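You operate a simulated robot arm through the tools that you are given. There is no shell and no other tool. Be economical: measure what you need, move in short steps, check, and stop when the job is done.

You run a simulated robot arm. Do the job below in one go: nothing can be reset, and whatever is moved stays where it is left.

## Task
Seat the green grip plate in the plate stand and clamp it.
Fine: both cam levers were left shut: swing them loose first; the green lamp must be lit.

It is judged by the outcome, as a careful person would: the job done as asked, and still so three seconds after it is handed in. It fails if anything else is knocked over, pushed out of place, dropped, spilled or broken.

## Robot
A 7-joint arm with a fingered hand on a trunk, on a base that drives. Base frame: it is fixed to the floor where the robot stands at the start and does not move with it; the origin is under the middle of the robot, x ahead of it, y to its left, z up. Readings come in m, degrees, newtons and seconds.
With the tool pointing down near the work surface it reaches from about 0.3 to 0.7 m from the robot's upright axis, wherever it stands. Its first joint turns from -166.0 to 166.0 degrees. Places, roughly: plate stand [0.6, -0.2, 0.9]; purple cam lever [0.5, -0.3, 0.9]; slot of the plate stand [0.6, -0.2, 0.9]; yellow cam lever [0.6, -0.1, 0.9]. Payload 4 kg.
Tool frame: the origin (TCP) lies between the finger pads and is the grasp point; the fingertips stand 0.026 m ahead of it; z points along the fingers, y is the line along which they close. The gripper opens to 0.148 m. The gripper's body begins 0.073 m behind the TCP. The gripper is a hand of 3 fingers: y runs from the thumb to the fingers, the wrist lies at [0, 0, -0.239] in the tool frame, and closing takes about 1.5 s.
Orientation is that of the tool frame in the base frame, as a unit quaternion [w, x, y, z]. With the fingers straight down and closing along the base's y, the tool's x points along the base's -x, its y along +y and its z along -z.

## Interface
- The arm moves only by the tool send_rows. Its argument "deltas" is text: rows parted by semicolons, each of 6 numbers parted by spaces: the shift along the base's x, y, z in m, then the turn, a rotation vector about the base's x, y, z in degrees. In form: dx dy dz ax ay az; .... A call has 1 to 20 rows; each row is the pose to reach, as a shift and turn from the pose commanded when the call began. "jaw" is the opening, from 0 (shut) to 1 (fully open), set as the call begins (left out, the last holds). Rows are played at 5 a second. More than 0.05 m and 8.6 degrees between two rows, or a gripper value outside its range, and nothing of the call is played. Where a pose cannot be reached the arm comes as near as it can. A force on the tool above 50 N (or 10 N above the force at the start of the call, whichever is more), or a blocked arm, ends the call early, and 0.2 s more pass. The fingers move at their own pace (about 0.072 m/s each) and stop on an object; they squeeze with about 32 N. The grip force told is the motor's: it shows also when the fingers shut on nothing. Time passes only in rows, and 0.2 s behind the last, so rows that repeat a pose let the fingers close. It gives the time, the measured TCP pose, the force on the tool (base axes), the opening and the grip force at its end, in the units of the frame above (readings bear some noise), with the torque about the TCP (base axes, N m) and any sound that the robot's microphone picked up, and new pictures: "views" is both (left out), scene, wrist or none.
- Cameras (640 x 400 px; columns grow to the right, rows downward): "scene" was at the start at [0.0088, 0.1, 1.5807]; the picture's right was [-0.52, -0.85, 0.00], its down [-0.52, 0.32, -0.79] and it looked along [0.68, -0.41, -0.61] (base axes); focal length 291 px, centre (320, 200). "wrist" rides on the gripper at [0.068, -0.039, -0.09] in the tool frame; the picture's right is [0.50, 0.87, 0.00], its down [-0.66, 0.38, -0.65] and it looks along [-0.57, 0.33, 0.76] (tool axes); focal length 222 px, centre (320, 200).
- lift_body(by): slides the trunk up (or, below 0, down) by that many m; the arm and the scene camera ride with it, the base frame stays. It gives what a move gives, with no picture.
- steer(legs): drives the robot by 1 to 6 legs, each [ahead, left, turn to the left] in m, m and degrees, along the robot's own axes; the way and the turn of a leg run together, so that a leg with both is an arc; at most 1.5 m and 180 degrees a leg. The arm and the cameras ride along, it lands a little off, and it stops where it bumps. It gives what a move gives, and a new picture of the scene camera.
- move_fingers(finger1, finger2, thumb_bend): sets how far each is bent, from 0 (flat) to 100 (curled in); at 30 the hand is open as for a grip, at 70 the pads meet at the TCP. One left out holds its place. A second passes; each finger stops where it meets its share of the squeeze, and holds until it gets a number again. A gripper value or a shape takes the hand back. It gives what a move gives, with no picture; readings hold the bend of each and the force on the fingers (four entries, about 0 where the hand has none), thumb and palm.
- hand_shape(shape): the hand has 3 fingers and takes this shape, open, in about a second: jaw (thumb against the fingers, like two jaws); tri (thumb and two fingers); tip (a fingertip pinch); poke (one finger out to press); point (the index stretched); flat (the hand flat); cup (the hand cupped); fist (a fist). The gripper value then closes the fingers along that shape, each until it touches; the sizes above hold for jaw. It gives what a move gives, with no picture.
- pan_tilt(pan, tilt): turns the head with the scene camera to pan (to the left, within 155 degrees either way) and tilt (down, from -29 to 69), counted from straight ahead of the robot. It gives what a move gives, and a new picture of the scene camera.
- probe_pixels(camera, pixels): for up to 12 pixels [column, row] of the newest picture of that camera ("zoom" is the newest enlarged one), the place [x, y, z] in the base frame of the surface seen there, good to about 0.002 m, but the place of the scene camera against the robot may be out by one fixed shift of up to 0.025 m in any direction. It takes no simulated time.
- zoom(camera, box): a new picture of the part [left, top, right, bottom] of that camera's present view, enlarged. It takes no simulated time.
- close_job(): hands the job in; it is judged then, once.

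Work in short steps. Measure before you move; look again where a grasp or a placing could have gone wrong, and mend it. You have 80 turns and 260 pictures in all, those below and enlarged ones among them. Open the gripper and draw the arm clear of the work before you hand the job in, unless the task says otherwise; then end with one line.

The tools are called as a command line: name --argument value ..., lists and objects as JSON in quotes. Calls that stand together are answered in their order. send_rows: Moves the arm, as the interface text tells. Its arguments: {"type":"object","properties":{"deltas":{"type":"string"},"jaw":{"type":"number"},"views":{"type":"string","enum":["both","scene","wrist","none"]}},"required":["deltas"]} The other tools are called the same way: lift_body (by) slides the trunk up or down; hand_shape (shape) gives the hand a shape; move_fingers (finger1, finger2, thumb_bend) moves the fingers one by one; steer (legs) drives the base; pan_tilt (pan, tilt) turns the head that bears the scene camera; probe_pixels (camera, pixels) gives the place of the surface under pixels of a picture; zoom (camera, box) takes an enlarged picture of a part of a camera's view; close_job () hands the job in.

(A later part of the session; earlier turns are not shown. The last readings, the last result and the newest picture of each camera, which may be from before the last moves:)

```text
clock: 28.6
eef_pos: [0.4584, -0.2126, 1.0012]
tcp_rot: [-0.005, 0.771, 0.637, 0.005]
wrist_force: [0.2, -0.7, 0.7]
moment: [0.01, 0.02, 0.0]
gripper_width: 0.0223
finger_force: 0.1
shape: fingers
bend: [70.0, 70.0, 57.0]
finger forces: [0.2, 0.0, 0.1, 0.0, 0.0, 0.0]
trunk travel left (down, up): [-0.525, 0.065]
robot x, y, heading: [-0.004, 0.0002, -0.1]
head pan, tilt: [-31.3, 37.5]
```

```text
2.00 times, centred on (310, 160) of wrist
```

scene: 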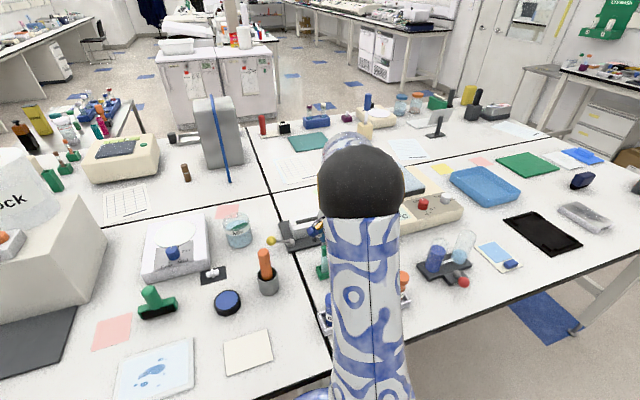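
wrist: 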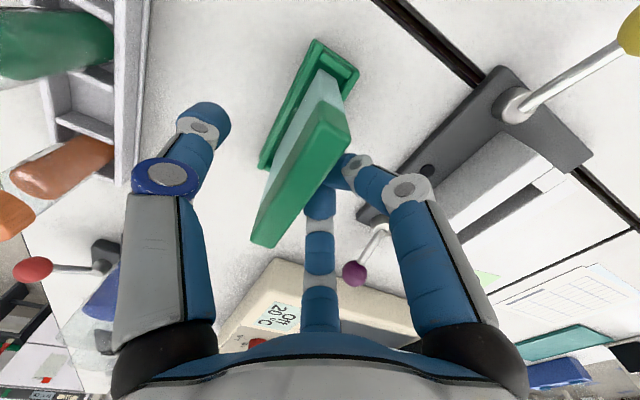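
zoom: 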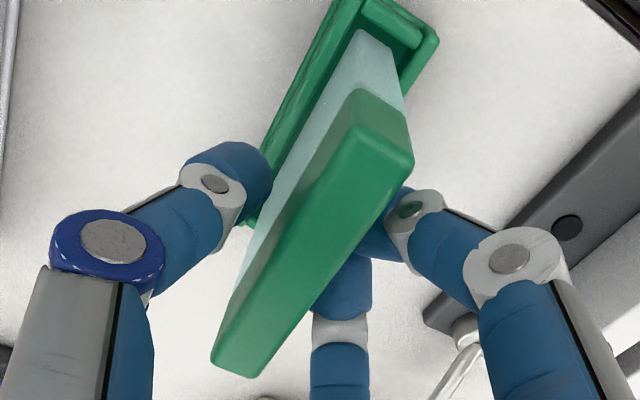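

Gap 22 mm versus a grip of ~13.5 mm; close the thumb onto it.

move_fingers --thumb_bend 62

move_fingers --thumb_bend 75

zoom --camera "wrist" --box '[180, 60, 440, 260]'

```text
clock: 29.6
eef_pos: [0.457, -0.2119, 1.0011]
tcp_rot: [-0.005, 0.771, 0.636, 0.005]
wrist_force: [0.5, -0.1, 0.6]
moment: [0.0, -0.02, 0.02]
gripper_width: 0.0158
finger_force: 1.9
shape: fingers
bend: [69.0, 69.0, 61.0]
finger forces: [1.1, 1.1, 0.0, 0.0, 1.5, 0.0]
trunk travel left (down, up): [-0.525, 0.065]
robot x, y, heading: [0.0011, -0.0, 0.2]
head pan, tilt: [-31.3, 37.5]
```

```text
clock: 30.6
eef_pos: [0.4573, -0.2118, 1.0013]
tcp_rot: [-0.006, 0.771, 0.637, 0.006]
wrist_force: [-0.3, -0.3, -0.5]
moment: [0.01, -0.01, 0.0]
gripper_width: 0.0134
finger_force: 11.3
shape: fingers
bend: [68.0, 68.0, 67.0]
finger forces: [5.9, 5.8, 0.1, 0.1, 10.8, 0.0]
trunk travel left (down, up): [-0.525, 0.065]
robot x, y, heading: [0.0026, 0.0002, 0.1]
head pan, tilt: [-31.3, 37.5]
```

```text
2.00 times, centred on (310, 160) of wrist
```

zoom: 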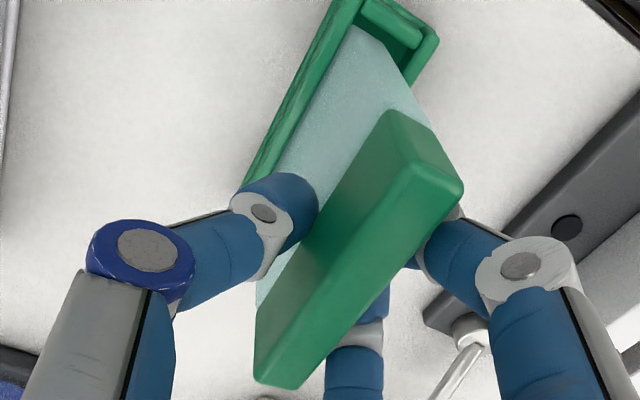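

Held with 5.9/5.8/10.8 N, but the plate leans a bit. I probe its top and face to see the tilt.

probe_pixels --camera "zoom" --pixels '[[455, 190], [410, 165], [300, 380], [262, 365], [390, 235], [400, 130], [385, 100], [350, 50], [345, 140], [300, 260]]'

```text
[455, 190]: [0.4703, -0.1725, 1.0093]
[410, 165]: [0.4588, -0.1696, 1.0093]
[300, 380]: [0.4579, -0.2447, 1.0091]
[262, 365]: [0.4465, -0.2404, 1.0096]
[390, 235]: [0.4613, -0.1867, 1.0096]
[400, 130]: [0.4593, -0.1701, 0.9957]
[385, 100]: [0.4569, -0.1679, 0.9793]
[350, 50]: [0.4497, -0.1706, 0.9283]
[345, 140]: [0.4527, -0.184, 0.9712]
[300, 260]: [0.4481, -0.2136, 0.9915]
```

The top has moved ~7 mm to +x (tilt ~7°). I loosen the thumb, shift the hand 7 mm back along -x, and close again.

move_fingers --finger1 70 --finger2 70 --thumb_bend 56

send_rows --deltas "-0.002 0.0005 0 0 0 -0.4; -0.004 0.001 0 0 0 -0.8; -0.006 0.0015 0 0 0 -1; -0.006 0.0015 0 0 0 -1" --views "none"

zoom --camera "wrist" --box '[180, 60, 440, 260]'

```text
clock: 31.6
eef_pos: [0.4579, -0.2117, 1.001]
tcp_rot: [-0.005, 0.771, 0.637, 0.006]
wrist_force: [0.1, 0.6, -0.3]
moment: [0.0, 0.0, 0.01]
gripper_width: 0.0236
finger_force: 0.1
shape: fingers
bend: [70.0, 70.0, 56.0]
finger forces: [0.1, 0.1, 0.1, 0.1, 0.1, 0.0]
trunk travel left (down, up): [-0.525, 0.065]
robot x, y, heading: [-0.0008, -0.0011, -0.0]
head pan, tilt: [-31.3, 37.5]
```

```text
clock: 32.6
eef_pos: [0.4515, -0.21, 1.0006]
tcp_rot: [-0.006, 0.776, 0.631, 0.006]
wrist_force: [0.4, 0.6, -0.5]
moment: [-0.02, 0.02, 0.02]
gripper_width: 0.0234
finger_force: 0.0
shape: fingers
bend: [70.0, 70.0, 56.0]
finger forces: [0.1, 0.0, 0.0, 0.0, 0.1, 0.0]
trunk travel left (down, up): [-0.525, 0.065]
robot x, y, heading: [0.0011, 0.0004, -0.1]
head pan, tilt: [-31.3, 37.5]
```

```text
2.00 times, centred on (310, 160) of wrist
```

zoom: 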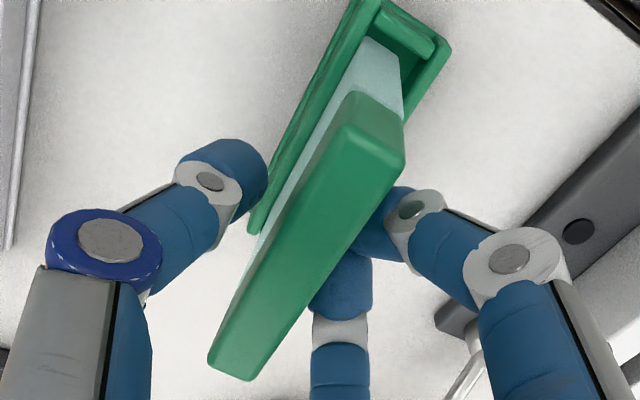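

probe_pixels --camera "zoom" --pixels '[[398, 160], [350, 130], [250, 372], [212, 352], [325, 250], [372, 100], [370, 60], [385, 80], [290, 220], [400, 90]]'

```text
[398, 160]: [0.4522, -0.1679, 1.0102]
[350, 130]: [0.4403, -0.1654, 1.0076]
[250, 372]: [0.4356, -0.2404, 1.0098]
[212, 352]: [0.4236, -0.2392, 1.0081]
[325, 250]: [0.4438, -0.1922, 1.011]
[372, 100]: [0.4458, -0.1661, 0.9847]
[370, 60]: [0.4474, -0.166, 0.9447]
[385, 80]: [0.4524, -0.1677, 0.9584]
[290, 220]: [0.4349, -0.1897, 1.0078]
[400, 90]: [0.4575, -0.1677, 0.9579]
```

The grip settles at about TCP x +1 mm once squeezed, and TCP is now at 0.4515 ≈ the plate's upright centre (0.451). So I just close the thumb here.

move_fingers --thumb_bend 75

zoom --camera "wrist" --box '[180, 60, 440, 260]'

```text
clock: 33.6
eef_pos: [0.4517, -0.2092, 1.0004]
tcp_rot: [-0.006, 0.777, 0.63, 0.006]
wrist_force: [0.3, -0.1, 0.3]
moment: [-0.01, -0.02, 0.0]
gripper_width: 0.0134
finger_force: 11.2
shape: fingers
bend: [68.0, 68.0, 67.0]
finger forces: [5.9, 5.8, 0.0, 0.0, 10.6, 0.0]
trunk travel left (down, up): [-0.525, 0.065]
robot x, y, heading: [-0.004, 0.0002, -0.1]
head pan, tilt: [-31.3, 37.5]
```

```text
2.00 times, centred on (310, 160) of wrist
```

zoom: 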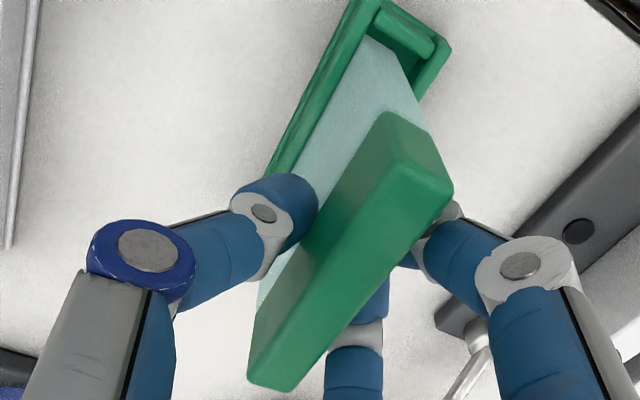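

probe_pixels --camera "zoom" --pixels '[[445, 185], [395, 160], [295, 382], [257, 368], [395, 130], [383, 105], [370, 50], [340, 140], [310, 160], [390, 70], [330, 110]]'

```text
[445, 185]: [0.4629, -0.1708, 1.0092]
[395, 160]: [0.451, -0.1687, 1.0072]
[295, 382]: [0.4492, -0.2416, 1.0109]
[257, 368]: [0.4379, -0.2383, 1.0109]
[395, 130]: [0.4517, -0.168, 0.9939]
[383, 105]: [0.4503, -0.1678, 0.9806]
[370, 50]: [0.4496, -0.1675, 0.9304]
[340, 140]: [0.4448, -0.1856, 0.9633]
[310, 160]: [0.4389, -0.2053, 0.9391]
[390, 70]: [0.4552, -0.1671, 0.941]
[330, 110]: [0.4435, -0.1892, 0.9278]
```

Upright now (edges agree within 2 mm), yaw ≈11°. Lift 0.10 m.

send_rows --deltas "0 0 0.01 0 0 0; 0 0 0.025 0 0 0; 0 0 0.045 0 0 0; 0 0 0.07 0 0 0; 0 0 0.1 0 0 0; 0 0 0.1 0 0 0"

zoom --camera "wrist" --box '[180, 60, 440, 260]'

```text
clock: 35.0
eef_pos: [0.4531, -0.2094, 1.1011]
tcp_rot: [-0.006, 0.777, 0.629, 0.006]
wrist_force: [0.2, 0.3, -1.2]
moment: [-0.03, -0.02, -0.03]
gripper_width: 0.0129
finger_force: 11.1
shape: fingers
bend: [68.0, 67.0, 67.0]
finger forces: [5.7, 5.9, 0.0, 0.0, 11.0, 0.0]
trunk travel left (down, up): [-0.525, 0.065]
robot x, y, heading: [0.0002, 0.0037, 0.3]
head pan, tilt: [-31.3, 37.5]
```

scene: 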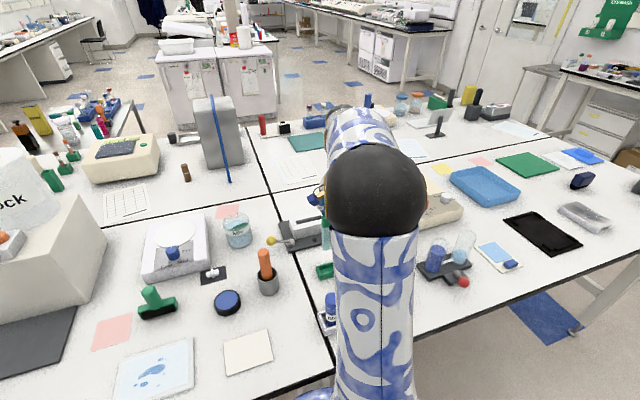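
wrist: 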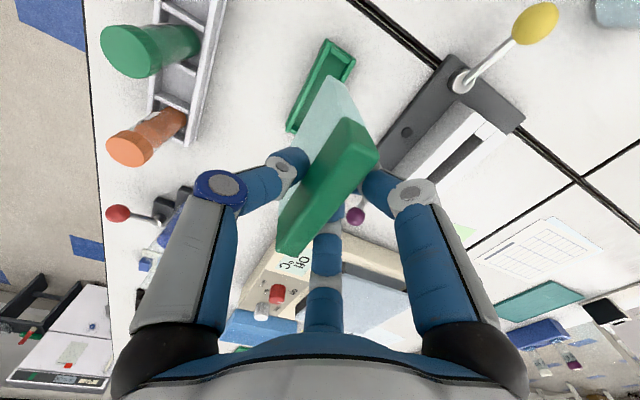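

```text
2.00 times, centred on (310, 160) of wrist
```

zoom: 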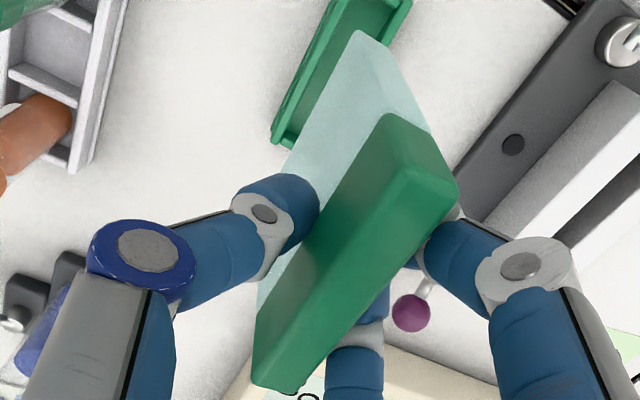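

Plate is out of the tray. I probe its faces and bottom edge here, then zoom on the stand's slot.

probe_pixels --camera "zoom" --pixels '[[450, 190], [400, 163], [300, 385], [262, 375], [395, 130], [386, 105], [358, 38], [392, 52], [350, 36], [340, 110], [310, 140], [420, 110]]'

zoom --camera "wrist" --box '[370, 40, 550, 200]'

```text
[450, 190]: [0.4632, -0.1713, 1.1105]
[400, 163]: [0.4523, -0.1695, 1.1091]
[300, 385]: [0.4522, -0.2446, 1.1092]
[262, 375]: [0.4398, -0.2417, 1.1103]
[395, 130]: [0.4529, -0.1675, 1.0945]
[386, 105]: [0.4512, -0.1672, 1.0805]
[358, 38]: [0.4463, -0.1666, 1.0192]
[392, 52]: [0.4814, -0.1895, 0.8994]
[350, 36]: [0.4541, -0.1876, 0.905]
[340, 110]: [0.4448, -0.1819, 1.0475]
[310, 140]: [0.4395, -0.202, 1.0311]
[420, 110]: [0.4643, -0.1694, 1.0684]
```

```text
2.50 times, centred on (460, 120) of wrist
```

zoom: 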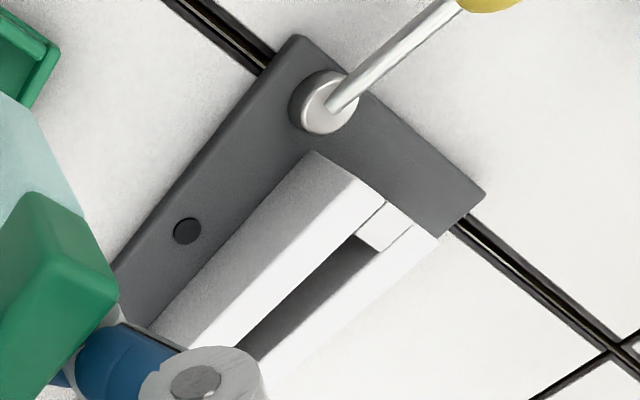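

I probe the slot's inner edges and the stand's walls.

probe_pixels --camera "zoom" --pixels '[[380, 203], [408, 226], [350, 238], [393, 245], [230, 345], [300, 330], [318, 153], [436, 238], [372, 230], [375, 190], [425, 232], [320, 290]]'

```text
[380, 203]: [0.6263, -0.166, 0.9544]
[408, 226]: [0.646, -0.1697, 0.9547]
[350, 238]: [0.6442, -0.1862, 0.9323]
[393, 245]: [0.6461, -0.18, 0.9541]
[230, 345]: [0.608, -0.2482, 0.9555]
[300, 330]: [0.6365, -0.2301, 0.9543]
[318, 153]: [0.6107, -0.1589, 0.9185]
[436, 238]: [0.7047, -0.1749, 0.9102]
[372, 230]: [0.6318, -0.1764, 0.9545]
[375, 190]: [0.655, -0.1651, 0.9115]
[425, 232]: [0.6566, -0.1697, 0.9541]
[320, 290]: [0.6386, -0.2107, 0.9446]
```

The near end of the slot is hidden by a finger; I shift the hand -y 0.07 and up a little to see the whole slot.

send_rows --deltas "0 -0.02 0.015 0 0 0; 0 -0.045 0.03 0 0 0; 0 -0.07 0.04 0 0 0; 0 -0.07 0.04 0 0 0" --views "wrist"

zoom --camera "wrist" --box '[360, 0, 520, 130]'

```text
clock: 36.0
eef_pos: [0.4525, -0.2796, 1.1402]
tcp_rot: [-0.005, 0.776, 0.63, 0.006]
wrist_force: [0.4, -0.5, -1.4]
moment: [-0.01, -0.02, 0.0]
gripper_width: 0.0129
finger_force: 11.6
shape: fingers
bend: [68.0, 67.0, 67.0]
finger forces: [5.8, 5.8, 0.0, 0.0, 11.0, 0.0]
trunk travel left (down, up): [-0.525, 0.065]
robot x, y, heading: [-0.0017, -0.0001, 0.1]
head pan, tilt: [-31.3, 37.5]
```

wrist: 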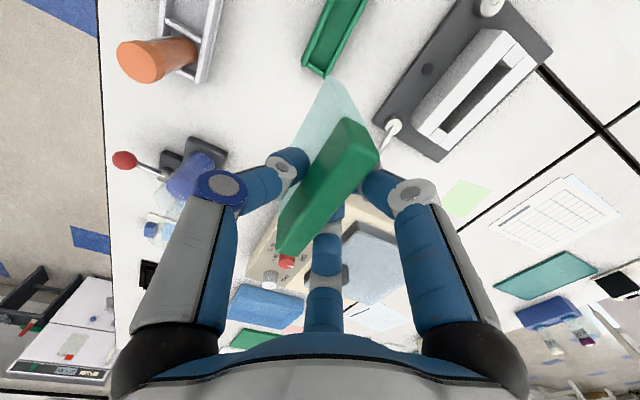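

```text
3.08 times, centred on (440, 65) of wrist
```

zoom: 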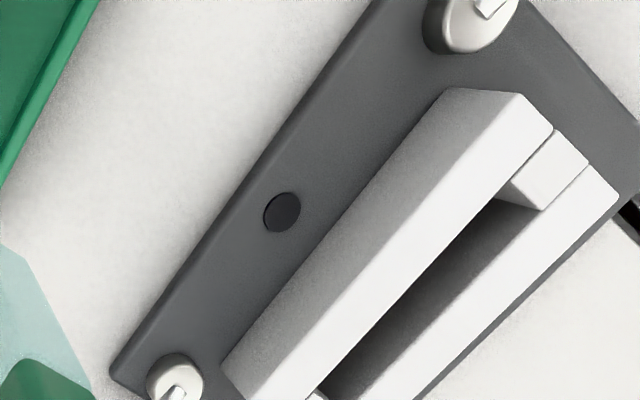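

Now the slot is fully visible; I zoom a bit lower to include both ends and probe.

zoom --camera "wrist" --box '[400, 10, 560, 170]'

probe_pixels --camera "wrist" --pixels '[[497, 61], [509, 68], [441, 130], [449, 137], [506, 40], [528, 58], [420, 131], [441, 150], [470, 90], [490, 98], [479, 90], [460, 113]]'

```text
2.50 times, centred on (480, 90) of wrist
```

zoom: 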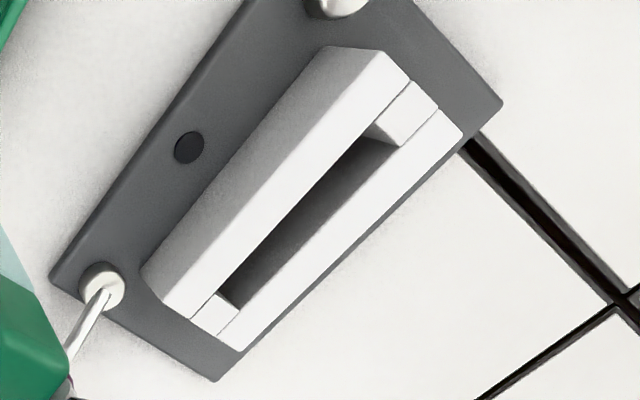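

```text
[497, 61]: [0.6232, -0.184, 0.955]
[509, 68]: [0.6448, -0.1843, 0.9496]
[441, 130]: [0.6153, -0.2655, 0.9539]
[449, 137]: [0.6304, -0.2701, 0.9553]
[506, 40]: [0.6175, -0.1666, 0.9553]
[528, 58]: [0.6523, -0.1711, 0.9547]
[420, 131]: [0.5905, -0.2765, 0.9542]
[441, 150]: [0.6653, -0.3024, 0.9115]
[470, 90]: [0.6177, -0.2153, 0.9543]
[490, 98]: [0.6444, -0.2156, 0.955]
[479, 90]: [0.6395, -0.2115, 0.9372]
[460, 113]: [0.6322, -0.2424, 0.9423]
```

I probe the slot corners in this zoom.

probe_pixels --camera "zoom" --pixels '[[362, 135], [404, 144], [214, 292], [236, 312], [404, 84], [194, 316], [440, 114], [223, 333], [376, 56], [166, 300], [455, 130], [243, 344]]'

probe_pixels --camera "zoom" --pixels '[[285, 215], [328, 225], [290, 260], [300, 240], [320, 215], [350, 180], [280, 275], [260, 255], [240, 285], [380, 150], [188, 147], [300, 205]]'

```text
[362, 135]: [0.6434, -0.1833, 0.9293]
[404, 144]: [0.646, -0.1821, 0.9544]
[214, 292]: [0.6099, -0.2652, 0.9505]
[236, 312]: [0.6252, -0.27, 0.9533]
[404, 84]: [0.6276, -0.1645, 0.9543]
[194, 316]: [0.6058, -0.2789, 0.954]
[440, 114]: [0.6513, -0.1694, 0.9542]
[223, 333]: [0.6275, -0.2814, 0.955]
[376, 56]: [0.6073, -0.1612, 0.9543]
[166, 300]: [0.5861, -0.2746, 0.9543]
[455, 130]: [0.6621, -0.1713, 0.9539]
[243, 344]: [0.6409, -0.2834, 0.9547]
```

```text
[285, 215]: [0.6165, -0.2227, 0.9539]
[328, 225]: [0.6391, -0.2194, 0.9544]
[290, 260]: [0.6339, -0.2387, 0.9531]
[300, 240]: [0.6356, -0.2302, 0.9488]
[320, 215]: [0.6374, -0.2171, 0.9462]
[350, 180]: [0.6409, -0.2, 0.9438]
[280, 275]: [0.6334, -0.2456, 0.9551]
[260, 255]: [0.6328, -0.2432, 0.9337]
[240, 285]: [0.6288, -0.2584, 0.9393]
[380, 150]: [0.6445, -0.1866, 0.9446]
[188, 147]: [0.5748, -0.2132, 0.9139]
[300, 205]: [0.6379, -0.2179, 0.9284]
```

Slot: centre ≈(0.628,-0.224), yaw ≈11°, about 21 mm × 85 mm, top z 0.954. Now I zoom on the held plate for its tilt and yaw.

zoom --camera "wrist" --box '[260, 60, 400, 270]'

probe_pixels --camera "wrist" --pixels '[[375, 153], [347, 120], [371, 142], [284, 253], [281, 238], [296, 250], [329, 81], [335, 90], [325, 100], [340, 105], [318, 122], [330, 130]]'

```text
1.90 times, centred on (330, 165) of wrist
```

zoom: 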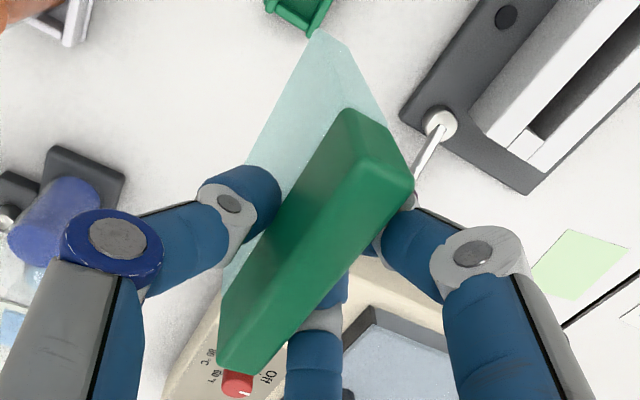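

```text
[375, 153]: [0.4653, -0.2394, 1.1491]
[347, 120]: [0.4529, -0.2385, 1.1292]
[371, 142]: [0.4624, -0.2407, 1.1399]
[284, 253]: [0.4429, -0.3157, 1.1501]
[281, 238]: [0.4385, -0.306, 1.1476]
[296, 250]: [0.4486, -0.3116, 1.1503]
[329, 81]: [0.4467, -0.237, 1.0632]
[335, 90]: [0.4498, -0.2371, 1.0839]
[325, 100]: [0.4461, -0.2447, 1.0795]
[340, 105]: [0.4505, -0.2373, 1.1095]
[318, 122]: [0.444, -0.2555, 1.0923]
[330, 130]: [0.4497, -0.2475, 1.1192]
```

Plate leans ~3° (bottom toward -x) and yaw ~1.5° short. I carry it over the slot at TCP z≈1.11 with those corrections and check.

send_rows --deltas "0.03 0.01 0 0 0 0; 0.06 0.02 0 0 -0.8 -0.5; 0.09 0.03 0 0 -1.6 -1; 0.12 0.04 0 0 -2.5 -1.5; 0.15 0.048 -0.01 0 -2.5 -1.5; 0.17 0.052 -0.02 0 -2.5 -1.5; 0.1765 0.053 -0.03 0 -2.5 -1.5; 0.1765 0.053 -0.03 0 -2.5 -1.5"

zoom --camera "wrist" --box '[230, 40, 430, 260]'

zoom --camera "scene" --box '[260, 170, 380, 270]'

```text
clock: 37.8
eef_pos: [0.6284, -0.2274, 1.1116]
tcp_rot: [0.008, 0.785, 0.619, 0.022]
wrist_force: [0.1, -0.3, -1.5]
moment: [0.03, 0.03, -0.01]
gripper_width: 0.013
finger_force: 11.4
shape: fingers
bend: [67.0, 67.0, 67.0]
finger forces: [5.8, 5.8, 0.0, 0.0, 11.1, 0.0]
trunk travel left (down, up): [-0.525, 0.065]
robot x, y, heading: [0.0014, -0.0001, 0.4]
head pan, tilt: [-31.3, 37.5]
```

scene: 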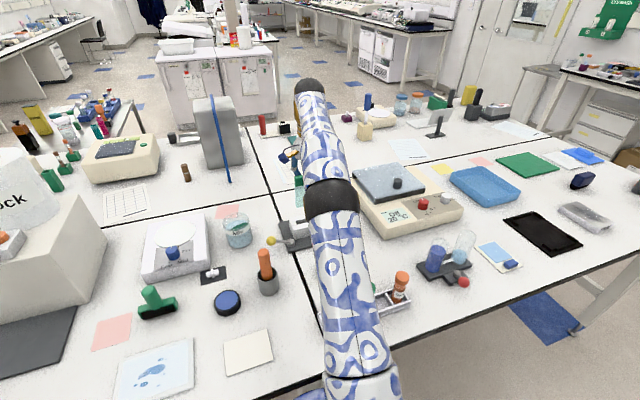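
wrist: 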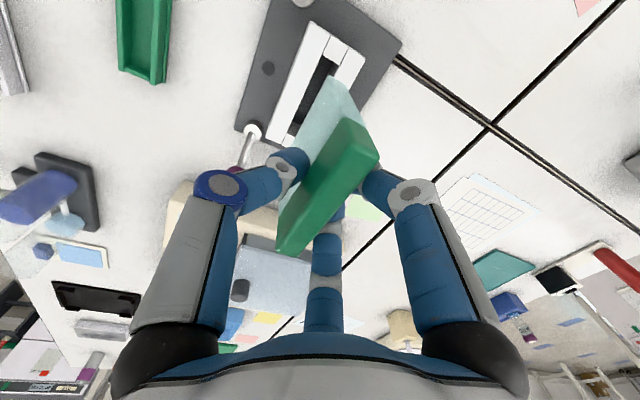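

```text
1.82 times, centred on (330, 150) of wrist
```

zoom: 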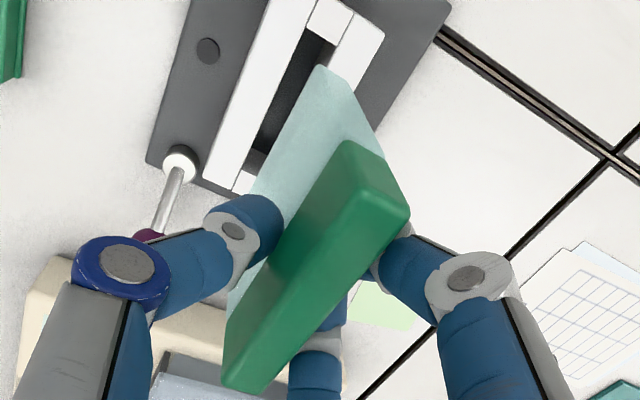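

```text
4.00 times, centred on (320, 220) of scene
```

zoom: 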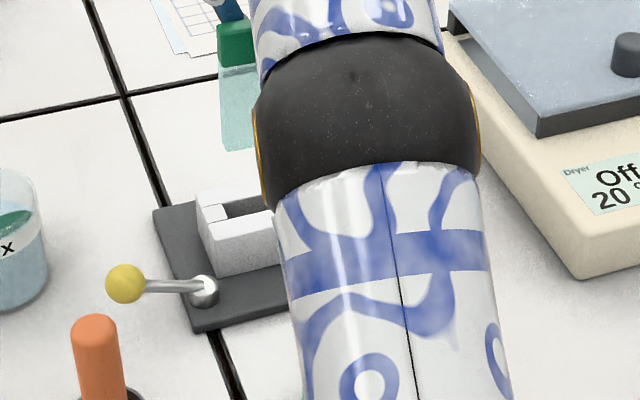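

The scene shows the plate's left edge from (220,25) to (225,150) above the stand. I probe the plate in both views for tilt and alignment with the slot.

probe_pixels --camera "zoom" --pixels '[[224, 75], [226, 110], [227, 145], [245, 80], [246, 140], [225, 45], [250, 45], [212, 212], [236, 202], [230, 25], [224, 148], [215, 195]]'

probe_pixels --camera "wrist" --pixels '[[376, 153], [350, 140], [302, 245], [284, 252], [330, 80], [325, 95], [318, 120], [332, 130], [305, 165], [297, 230], [345, 100], [358, 118]]'

```text
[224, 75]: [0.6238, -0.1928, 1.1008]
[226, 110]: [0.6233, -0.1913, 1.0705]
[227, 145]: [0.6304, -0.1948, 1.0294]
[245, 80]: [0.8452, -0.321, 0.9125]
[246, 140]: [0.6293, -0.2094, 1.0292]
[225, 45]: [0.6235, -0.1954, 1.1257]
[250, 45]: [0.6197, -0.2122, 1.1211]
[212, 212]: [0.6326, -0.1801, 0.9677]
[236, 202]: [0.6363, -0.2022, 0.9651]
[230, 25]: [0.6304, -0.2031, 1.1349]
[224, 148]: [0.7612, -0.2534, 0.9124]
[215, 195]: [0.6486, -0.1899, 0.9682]
```

```text
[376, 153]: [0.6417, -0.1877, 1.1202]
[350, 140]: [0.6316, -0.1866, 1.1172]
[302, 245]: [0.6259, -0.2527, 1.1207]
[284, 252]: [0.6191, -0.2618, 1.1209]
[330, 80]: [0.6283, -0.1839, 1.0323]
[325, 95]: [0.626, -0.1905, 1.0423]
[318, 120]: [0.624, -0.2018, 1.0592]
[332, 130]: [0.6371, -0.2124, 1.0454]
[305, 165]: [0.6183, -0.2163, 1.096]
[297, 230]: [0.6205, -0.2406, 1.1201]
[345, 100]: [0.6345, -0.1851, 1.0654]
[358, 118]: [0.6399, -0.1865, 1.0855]
```

Now the bottom leans ~3° toward +x: I over-corrected. I turn back by 3° and lower 2 cm, then re-measure.

send_rows --deltas "0 0 -0.01 0 1.5 0; 0 0 -0.02 0 3 0; 0 0 -0.02 0 3 0; 0 0 -0.02 0 3 0"

zoom --camera "scene" --box '[280, 170, 340, 250]'

zoom --camera "wrist" --box '[230, 0, 430, 260]'

```text
clock: 38.8
eef_pos: [0.6285, -0.226, 1.0905]
tcp_rot: [-0.009, 0.785, 0.62, 0.003]
wrist_force: [0.2, -0.6, -1.5]
moment: [0.01, -0.02, 0.01]
gripper_width: 0.0129
finger_force: 11.5
shape: fingers
bend: [67.0, 67.0, 67.0]
finger forces: [5.8, 5.8, 0.0, 0.0, 11.1, 0.0]
trunk travel left (down, up): [-0.525, 0.065]
robot x, y, heading: [-0.0006, 0.0005, -0.0]
head pan, tilt: [-31.3, 37.5]
```

scene: 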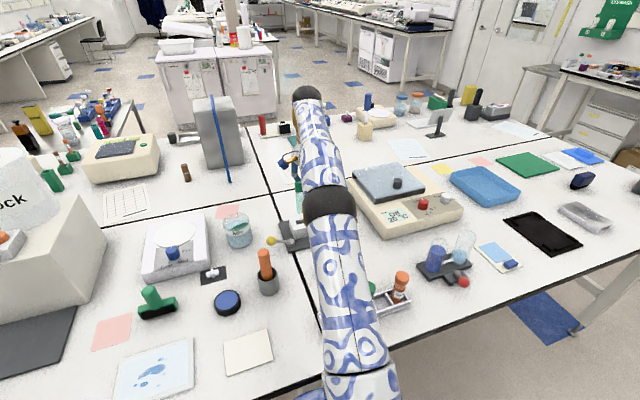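
wrist: 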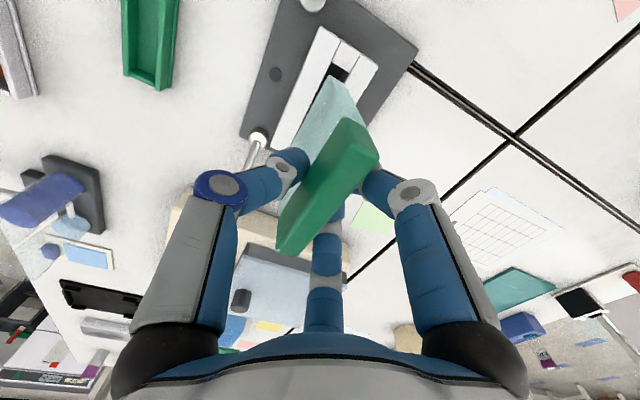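

```text
5.00 times, centred on (310, 210) of scene
```

zoom: 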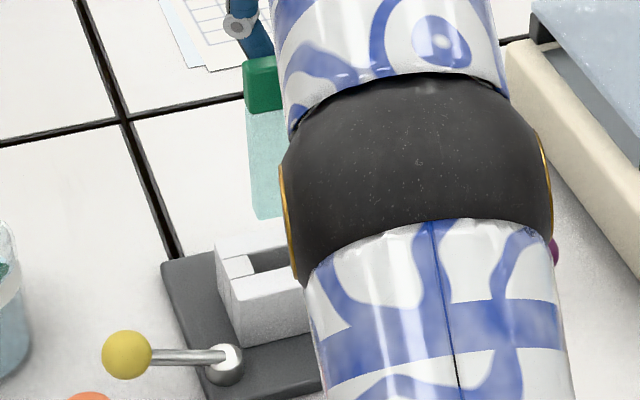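

```text
1.54 times, centred on (330, 130) of wrist
```

zoom: 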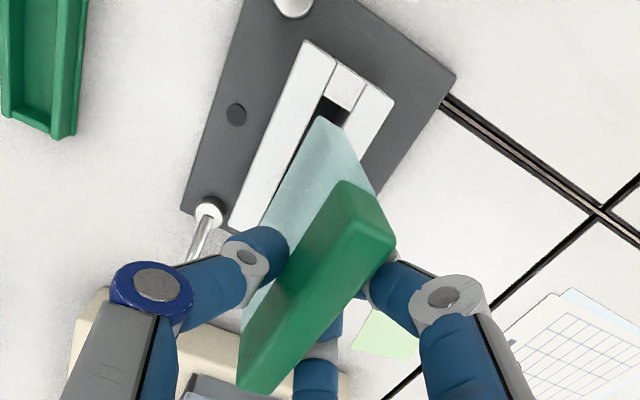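

I probe the glass face in the wrist view and the slot edges again; also scene raw pixels on the glass (305–308, 195–212).

probe_pixels --camera "zoom" --pixels '[[322, 125], [315, 145], [310, 165], [320, 180], [285, 200], [300, 225], [290, 215], [275, 225], [340, 140], [355, 165], [385, 235], [255, 385]]'

probe_pixels --camera "scene" --pixels '[[297, 184], [300, 184], [298, 195], [300, 197], [298, 203], [300, 205], [299, 211], [301, 211], [297, 190], [303, 211], [299, 222], [295, 222]]'

```text
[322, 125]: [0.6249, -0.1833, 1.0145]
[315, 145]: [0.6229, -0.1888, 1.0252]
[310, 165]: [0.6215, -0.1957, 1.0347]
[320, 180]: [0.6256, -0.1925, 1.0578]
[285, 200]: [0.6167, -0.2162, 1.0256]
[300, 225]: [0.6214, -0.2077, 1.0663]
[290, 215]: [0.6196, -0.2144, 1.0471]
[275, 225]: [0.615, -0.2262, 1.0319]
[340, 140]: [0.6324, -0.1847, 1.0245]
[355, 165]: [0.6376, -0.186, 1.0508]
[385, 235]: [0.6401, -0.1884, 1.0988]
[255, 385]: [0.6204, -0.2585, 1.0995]
```

```text
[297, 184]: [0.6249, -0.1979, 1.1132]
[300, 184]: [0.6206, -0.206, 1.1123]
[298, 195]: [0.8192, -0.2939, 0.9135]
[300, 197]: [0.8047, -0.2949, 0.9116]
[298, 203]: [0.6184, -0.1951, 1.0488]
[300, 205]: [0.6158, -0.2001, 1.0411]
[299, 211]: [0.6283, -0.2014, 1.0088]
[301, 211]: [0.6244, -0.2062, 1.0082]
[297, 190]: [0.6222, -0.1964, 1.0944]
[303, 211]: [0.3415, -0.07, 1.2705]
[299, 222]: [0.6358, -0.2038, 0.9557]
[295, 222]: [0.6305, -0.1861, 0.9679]
```

The plate's top is centred and its bottom is ~3 mm toward -x; the slot has ±3.5 mm slack. I add -1.5° and +1 mm, and descend to just above the slot.

send_rows --deltas "0.0005 0 -0.01 0 -0.8 0; 0.001 0 -0.02 0 -1.5 0; 0.001 0 -0.03 0 -1.5 0; 0.001 0 -0.034 0 -1.5 0; 0.001 0 -0.034 0 -1.5 0"

zoom --camera "wrist" --box '[250, 40, 410, 260]'

zoom --camera "scene" --box '[280, 180, 340, 250]'

```text
clock: 40.0
eef_pos: [0.6296, -0.2264, 1.0561]
tcp_rot: [0.001, 0.785, 0.62, 0.013]
wrist_force: [0.1, -0.7, -1.9]
moment: [0.02, -0.01, 0.0]
gripper_width: 0.0131
finger_force: 11.3
shape: fingers
bend: [67.0, 67.0, 67.0]
finger forces: [5.8, 5.9, 0.1, 0.0, 11.2, 0.1]
trunk travel left (down, up): [-0.525, 0.065]
robot x, y, heading: [-0.0047, 0.002, 0.0]
head pan, tilt: [-31.3, 37.5]
```

scene: 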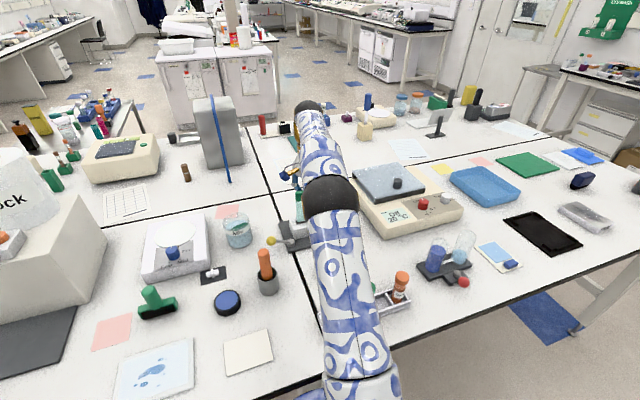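
wrist: 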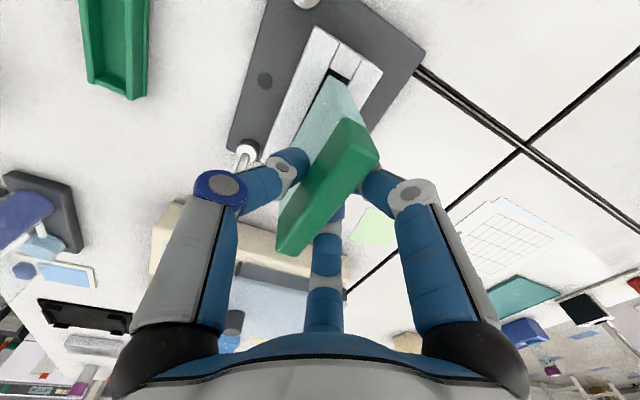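

```text
1.82 times, centred on (330, 150) of wrist
```

zoom: 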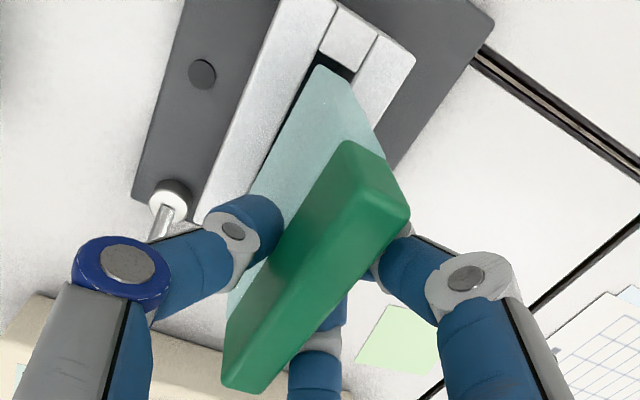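

```text
5.71 times, centred on (310, 215) of scene
```

zoom: 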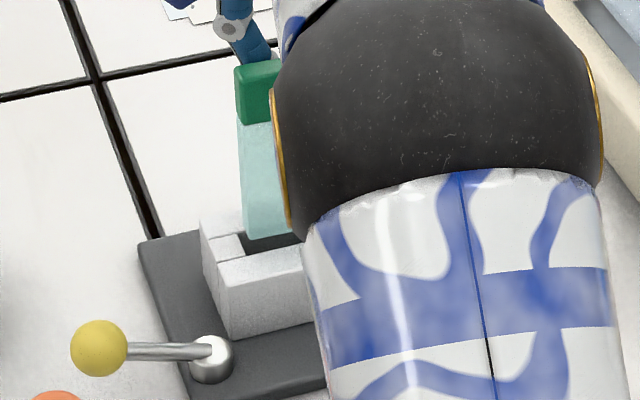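

Bottom edge lines up with the slot, with dark gaps visible at its end and front side. Insert slowly by 2 cm.

send_rows --deltas "0 0 -0.005 0 0 0; 0 0 -0.01 0 0 0; 0 0 -0.015 0 0 0; 0 0 -0.02 0 0 0; 0 0 -0.02 0 0 0" --views "both"

zoom --camera "wrist" --box '[250, 40, 410, 260]'

zoom --camera "scene" --box '[280, 180, 340, 250]'

```text
clock: 41.2
eef_pos: [0.6283, -0.2258, 1.039]
tcp_rot: [0.002, 0.785, 0.62, 0.014]
wrist_force: [7.0, -0.5, 35.0]
moment: [0.04, -0.07, 0.0]
gripper_width: 0.0123
finger_force: 21.9
shape: fingers
bend: [66.0, 66.0, 75.0]
finger forces: [11.5, 11.4, 0.0, 0.0, 20.5, 0.0]
trunk travel left (down, up): [-0.525, 0.065]
robot x, y, heading: [0.0012, -0.0001, -0.0]
head pan, tilt: [-31.3, 37.5]
```

scene: 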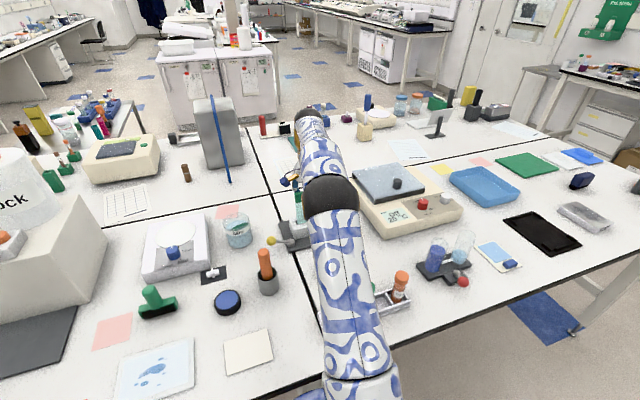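
wrist: 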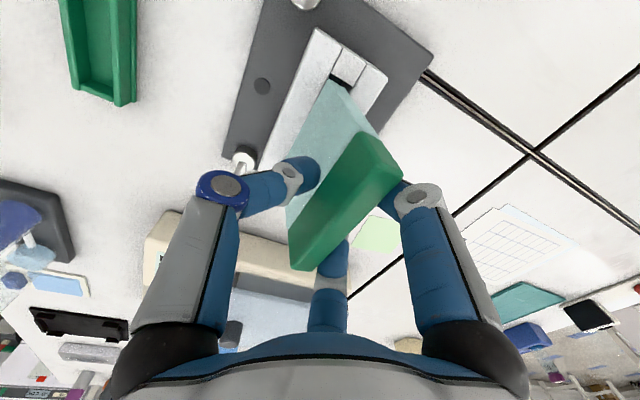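

```text
1.82 times, centred on (330, 150) of wrist
```

zoom: 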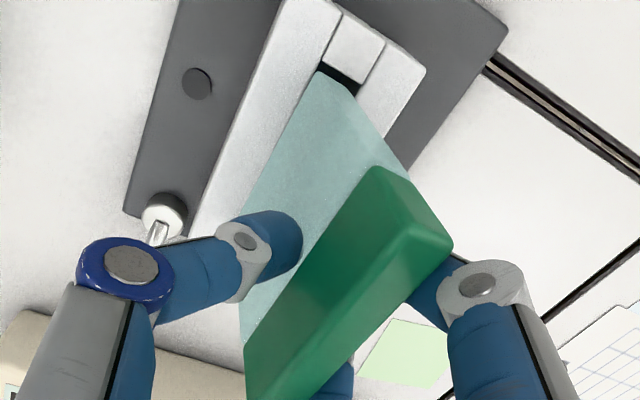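

```text
5.71 times, centred on (310, 215) of scene
```

zoom: 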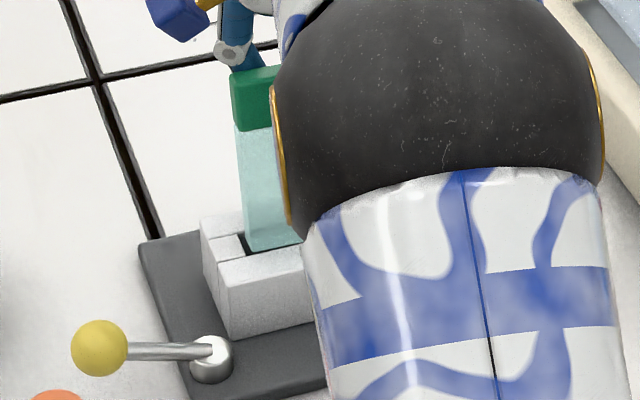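

The plate's bottom edge has caught on the front wall (35 N). I lift 2 cm off and re-measure.

send_rows --deltas "0 0 0.005 0 0 0; 0 0 0.012 0 0 0; 0 0 0.024 0 0 0; 0 0 0.024 0 0 0" --views "wrist"

zoom --camera "scene" --box '[280, 180, 340, 250]'

zoom --camera "wrist" --box '[250, 40, 410, 260]'

```text
clock: 42.2
eef_pos: [0.6297, -0.2271, 1.06]
tcp_rot: [0.0, 0.785, 0.62, 0.012]
wrist_force: [0.0, 0.4, -1.3]
moment: [-0.03, -0.01, 0.02]
gripper_width: 0.0129
finger_force: 12.4
shape: fingers
bend: [67.0, 67.0, 67.0]
finger forces: [6.5, 6.5, 0.0, 0.0, 12.6, 0.0]
trunk travel left (down, up): [-0.525, 0.065]
robot x, y, heading: [0.0028, 0.0008, 0.2]
head pan, tilt: [-31.3, 37.5]
```

wrist: 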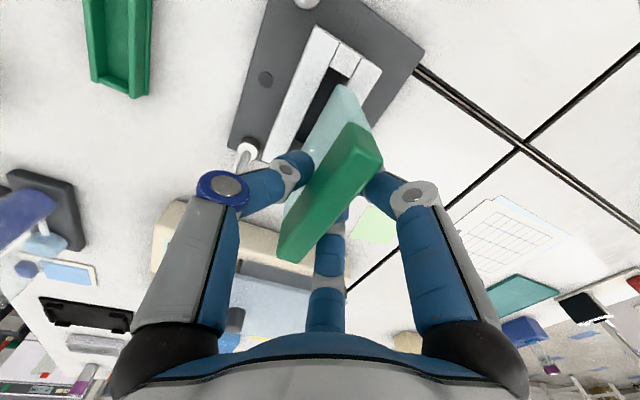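

```text
5.71 times, centred on (310, 215) of scene
```

zoom: 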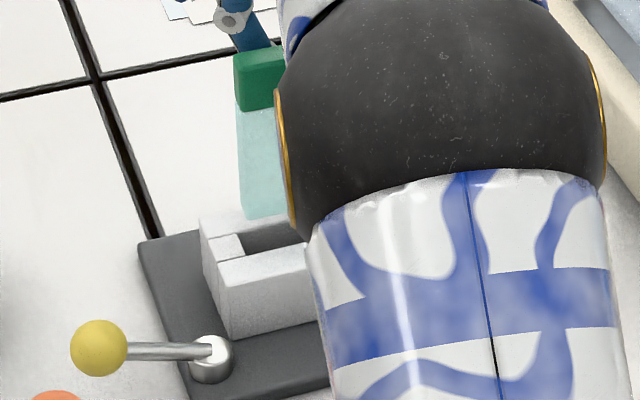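

```text
1.82 times, centred on (330, 150) of wrist
```

zoom: 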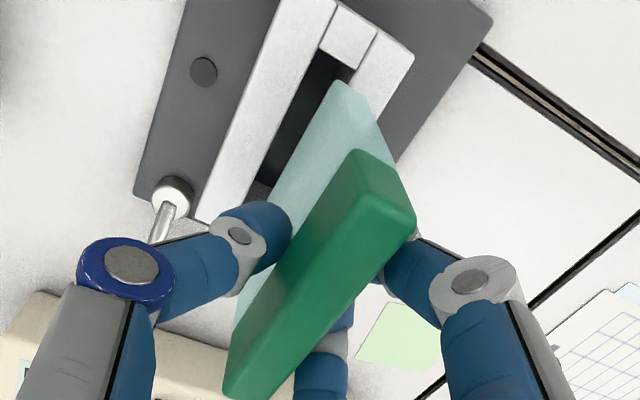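

The plate slid a little in the grip. I probe the plate's edges, glass and slot edge now.

probe_pixels --camera "zoom" --pixels '[[405, 215], [365, 190], [268, 390], [238, 372], [337, 85], [325, 105], [310, 130], [330, 145], [290, 175], [300, 200], [350, 95], [375, 125]]'

probe_pixels --camera "wrist" --pixels '[[340, 88], [352, 92], [360, 104], [366, 120], [343, 86], [305, 140], [300, 150], [320, 110], [315, 120]]'

```text
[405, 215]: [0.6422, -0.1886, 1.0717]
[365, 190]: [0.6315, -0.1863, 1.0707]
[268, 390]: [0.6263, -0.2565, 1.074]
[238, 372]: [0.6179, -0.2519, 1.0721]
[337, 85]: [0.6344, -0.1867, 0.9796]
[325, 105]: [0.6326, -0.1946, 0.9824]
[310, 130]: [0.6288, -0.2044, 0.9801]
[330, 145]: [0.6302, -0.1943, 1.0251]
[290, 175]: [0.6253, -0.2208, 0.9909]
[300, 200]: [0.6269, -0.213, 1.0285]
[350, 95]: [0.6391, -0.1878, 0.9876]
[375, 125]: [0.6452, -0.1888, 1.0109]
```

```text
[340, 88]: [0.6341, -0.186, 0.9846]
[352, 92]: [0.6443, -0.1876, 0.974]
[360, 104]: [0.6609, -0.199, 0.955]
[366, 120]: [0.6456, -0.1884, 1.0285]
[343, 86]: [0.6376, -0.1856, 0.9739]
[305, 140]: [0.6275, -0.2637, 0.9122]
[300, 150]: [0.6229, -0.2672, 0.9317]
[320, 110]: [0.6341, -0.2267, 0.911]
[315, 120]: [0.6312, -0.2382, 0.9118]
```

Plate now near upright, at ~5 mm too far +x and 1.5° over in yaw (slot floor seen at z≈0.911). I shift -5 mm x, +1 mm y, +1.5° yaw and lower to just above the slot, then check.

send_rows --deltas "-0.002 0.0005 0 0 0 0.8; -0.005 0.001 -0.005 0 0 1.5; -0.005 0.001 -0.011 0 0 1.5; -0.005 0.001 -0.011 0 0 1.5" --views "wrist"

zoom --camera "scene" --box '[280, 180, 340, 250]'

zoom --camera "wrist" --box '[270, 50, 390, 160]'

```text
clock: 43.2
eef_pos: [0.6238, -0.2267, 1.0501]
tcp_rot: [0.001, 0.777, 0.629, 0.012]
wrist_force: [0.3, -1.0, -1.6]
moment: [-0.03, 0.02, 0.01]
gripper_width: 0.0127
finger_force: 12.9
shape: fingers
bend: [67.0, 67.0, 67.0]
finger forces: [6.5, 6.4, 0.0, 0.0, 12.5, 0.1]
trunk travel left (down, up): [-0.525, 0.065]
robot x, y, heading: [-0.0014, 0.0024, -0.2]
head pan, tilt: [-31.3, 37.5]
```

wrist: 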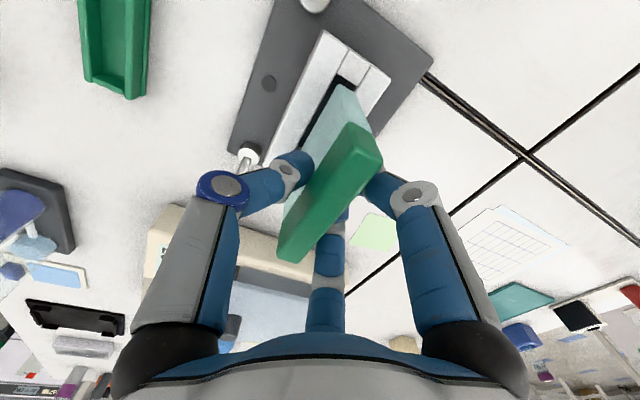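

```text
5.71 times, centred on (310, 215) of scene
```

zoom: 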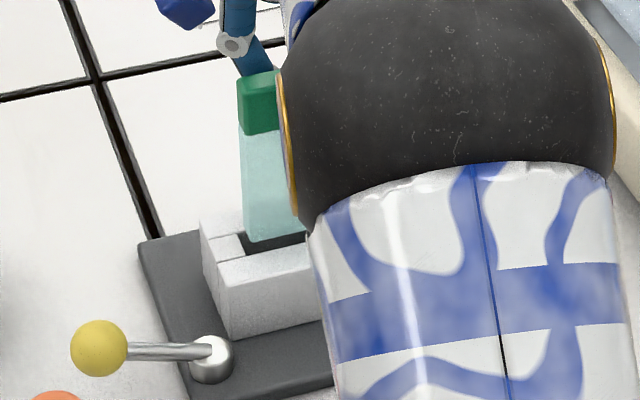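

```text
3.64 times, centred on (330, 105) of wrist
```

zoom: 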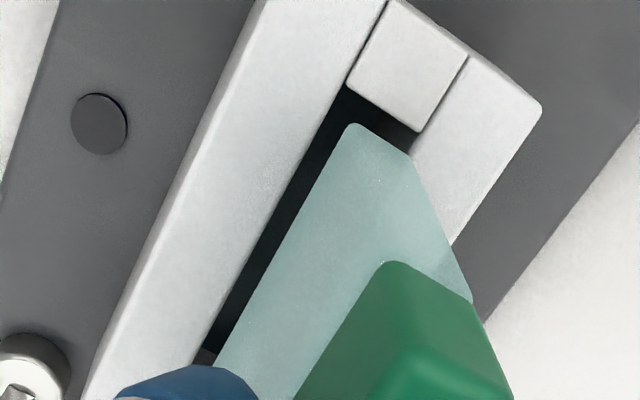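

A clear view: dark gaps on the front and end sides. I probe plate bottom corners and slot edges in it.

probe_pixels --camera "zoom" --pixels '[[350, 130], [405, 158], [340, 150], [300, 215], [250, 300], [225, 350], [340, 85], [280, 195], [210, 330], [420, 135], [418, 140], [430, 150]]'

```text
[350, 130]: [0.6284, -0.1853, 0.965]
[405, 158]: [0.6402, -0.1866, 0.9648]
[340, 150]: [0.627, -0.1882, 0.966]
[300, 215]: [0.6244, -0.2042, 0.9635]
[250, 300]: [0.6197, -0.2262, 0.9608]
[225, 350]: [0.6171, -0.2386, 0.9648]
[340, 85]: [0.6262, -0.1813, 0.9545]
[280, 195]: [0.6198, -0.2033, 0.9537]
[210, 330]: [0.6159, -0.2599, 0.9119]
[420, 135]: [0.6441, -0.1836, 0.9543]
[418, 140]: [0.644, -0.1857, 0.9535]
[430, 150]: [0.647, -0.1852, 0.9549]
```

Gaps of 2.5–4 mm on all sides. Insert 3 cm.

send_rows --deltas "0 0 -0.006 0 0 0; 0 0 -0.012 0 0 0; 0 0 -0.018 0 0 0; 0 0 -0.024 0 0 0; 0 0 -0.03 0 0 0; 0 0 -0.03 0 0 0" --views "wrist"

zoom --camera "wrist" --box '[250, 40, 410, 260]'

```text
clock: 44.6
eef_pos: [0.621, -0.2254, 1.0217]
tcp_rot: [0.002, 0.777, 0.63, 0.013]
wrist_force: [-8.6, 0.8, 29.0]
moment: [0.06, 0.18, 0.02]
gripper_width: 0.0124
finger_force: 18.5
shape: fingers
bend: [67.0, 67.0, 65.0]
finger forces: [8.8, 9.0, 0.1, 0.0, 19.1, 0.1]
trunk travel left (down, up): [-0.525, 0.065]
robot x, y, heading: [-0.0004, 0.0002, -0.2]
head pan, tilt: [-31.3, 37.5]
```

wrist: 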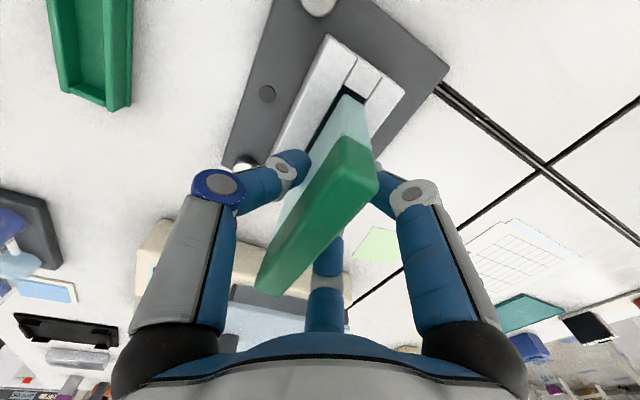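

```text
1.82 times, centred on (330, 150) of wrist
```

zoom: 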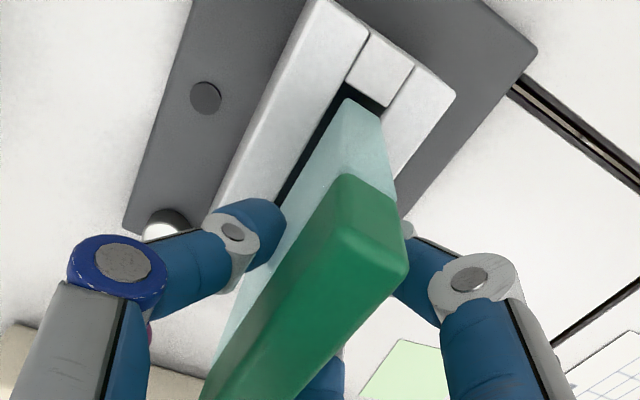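

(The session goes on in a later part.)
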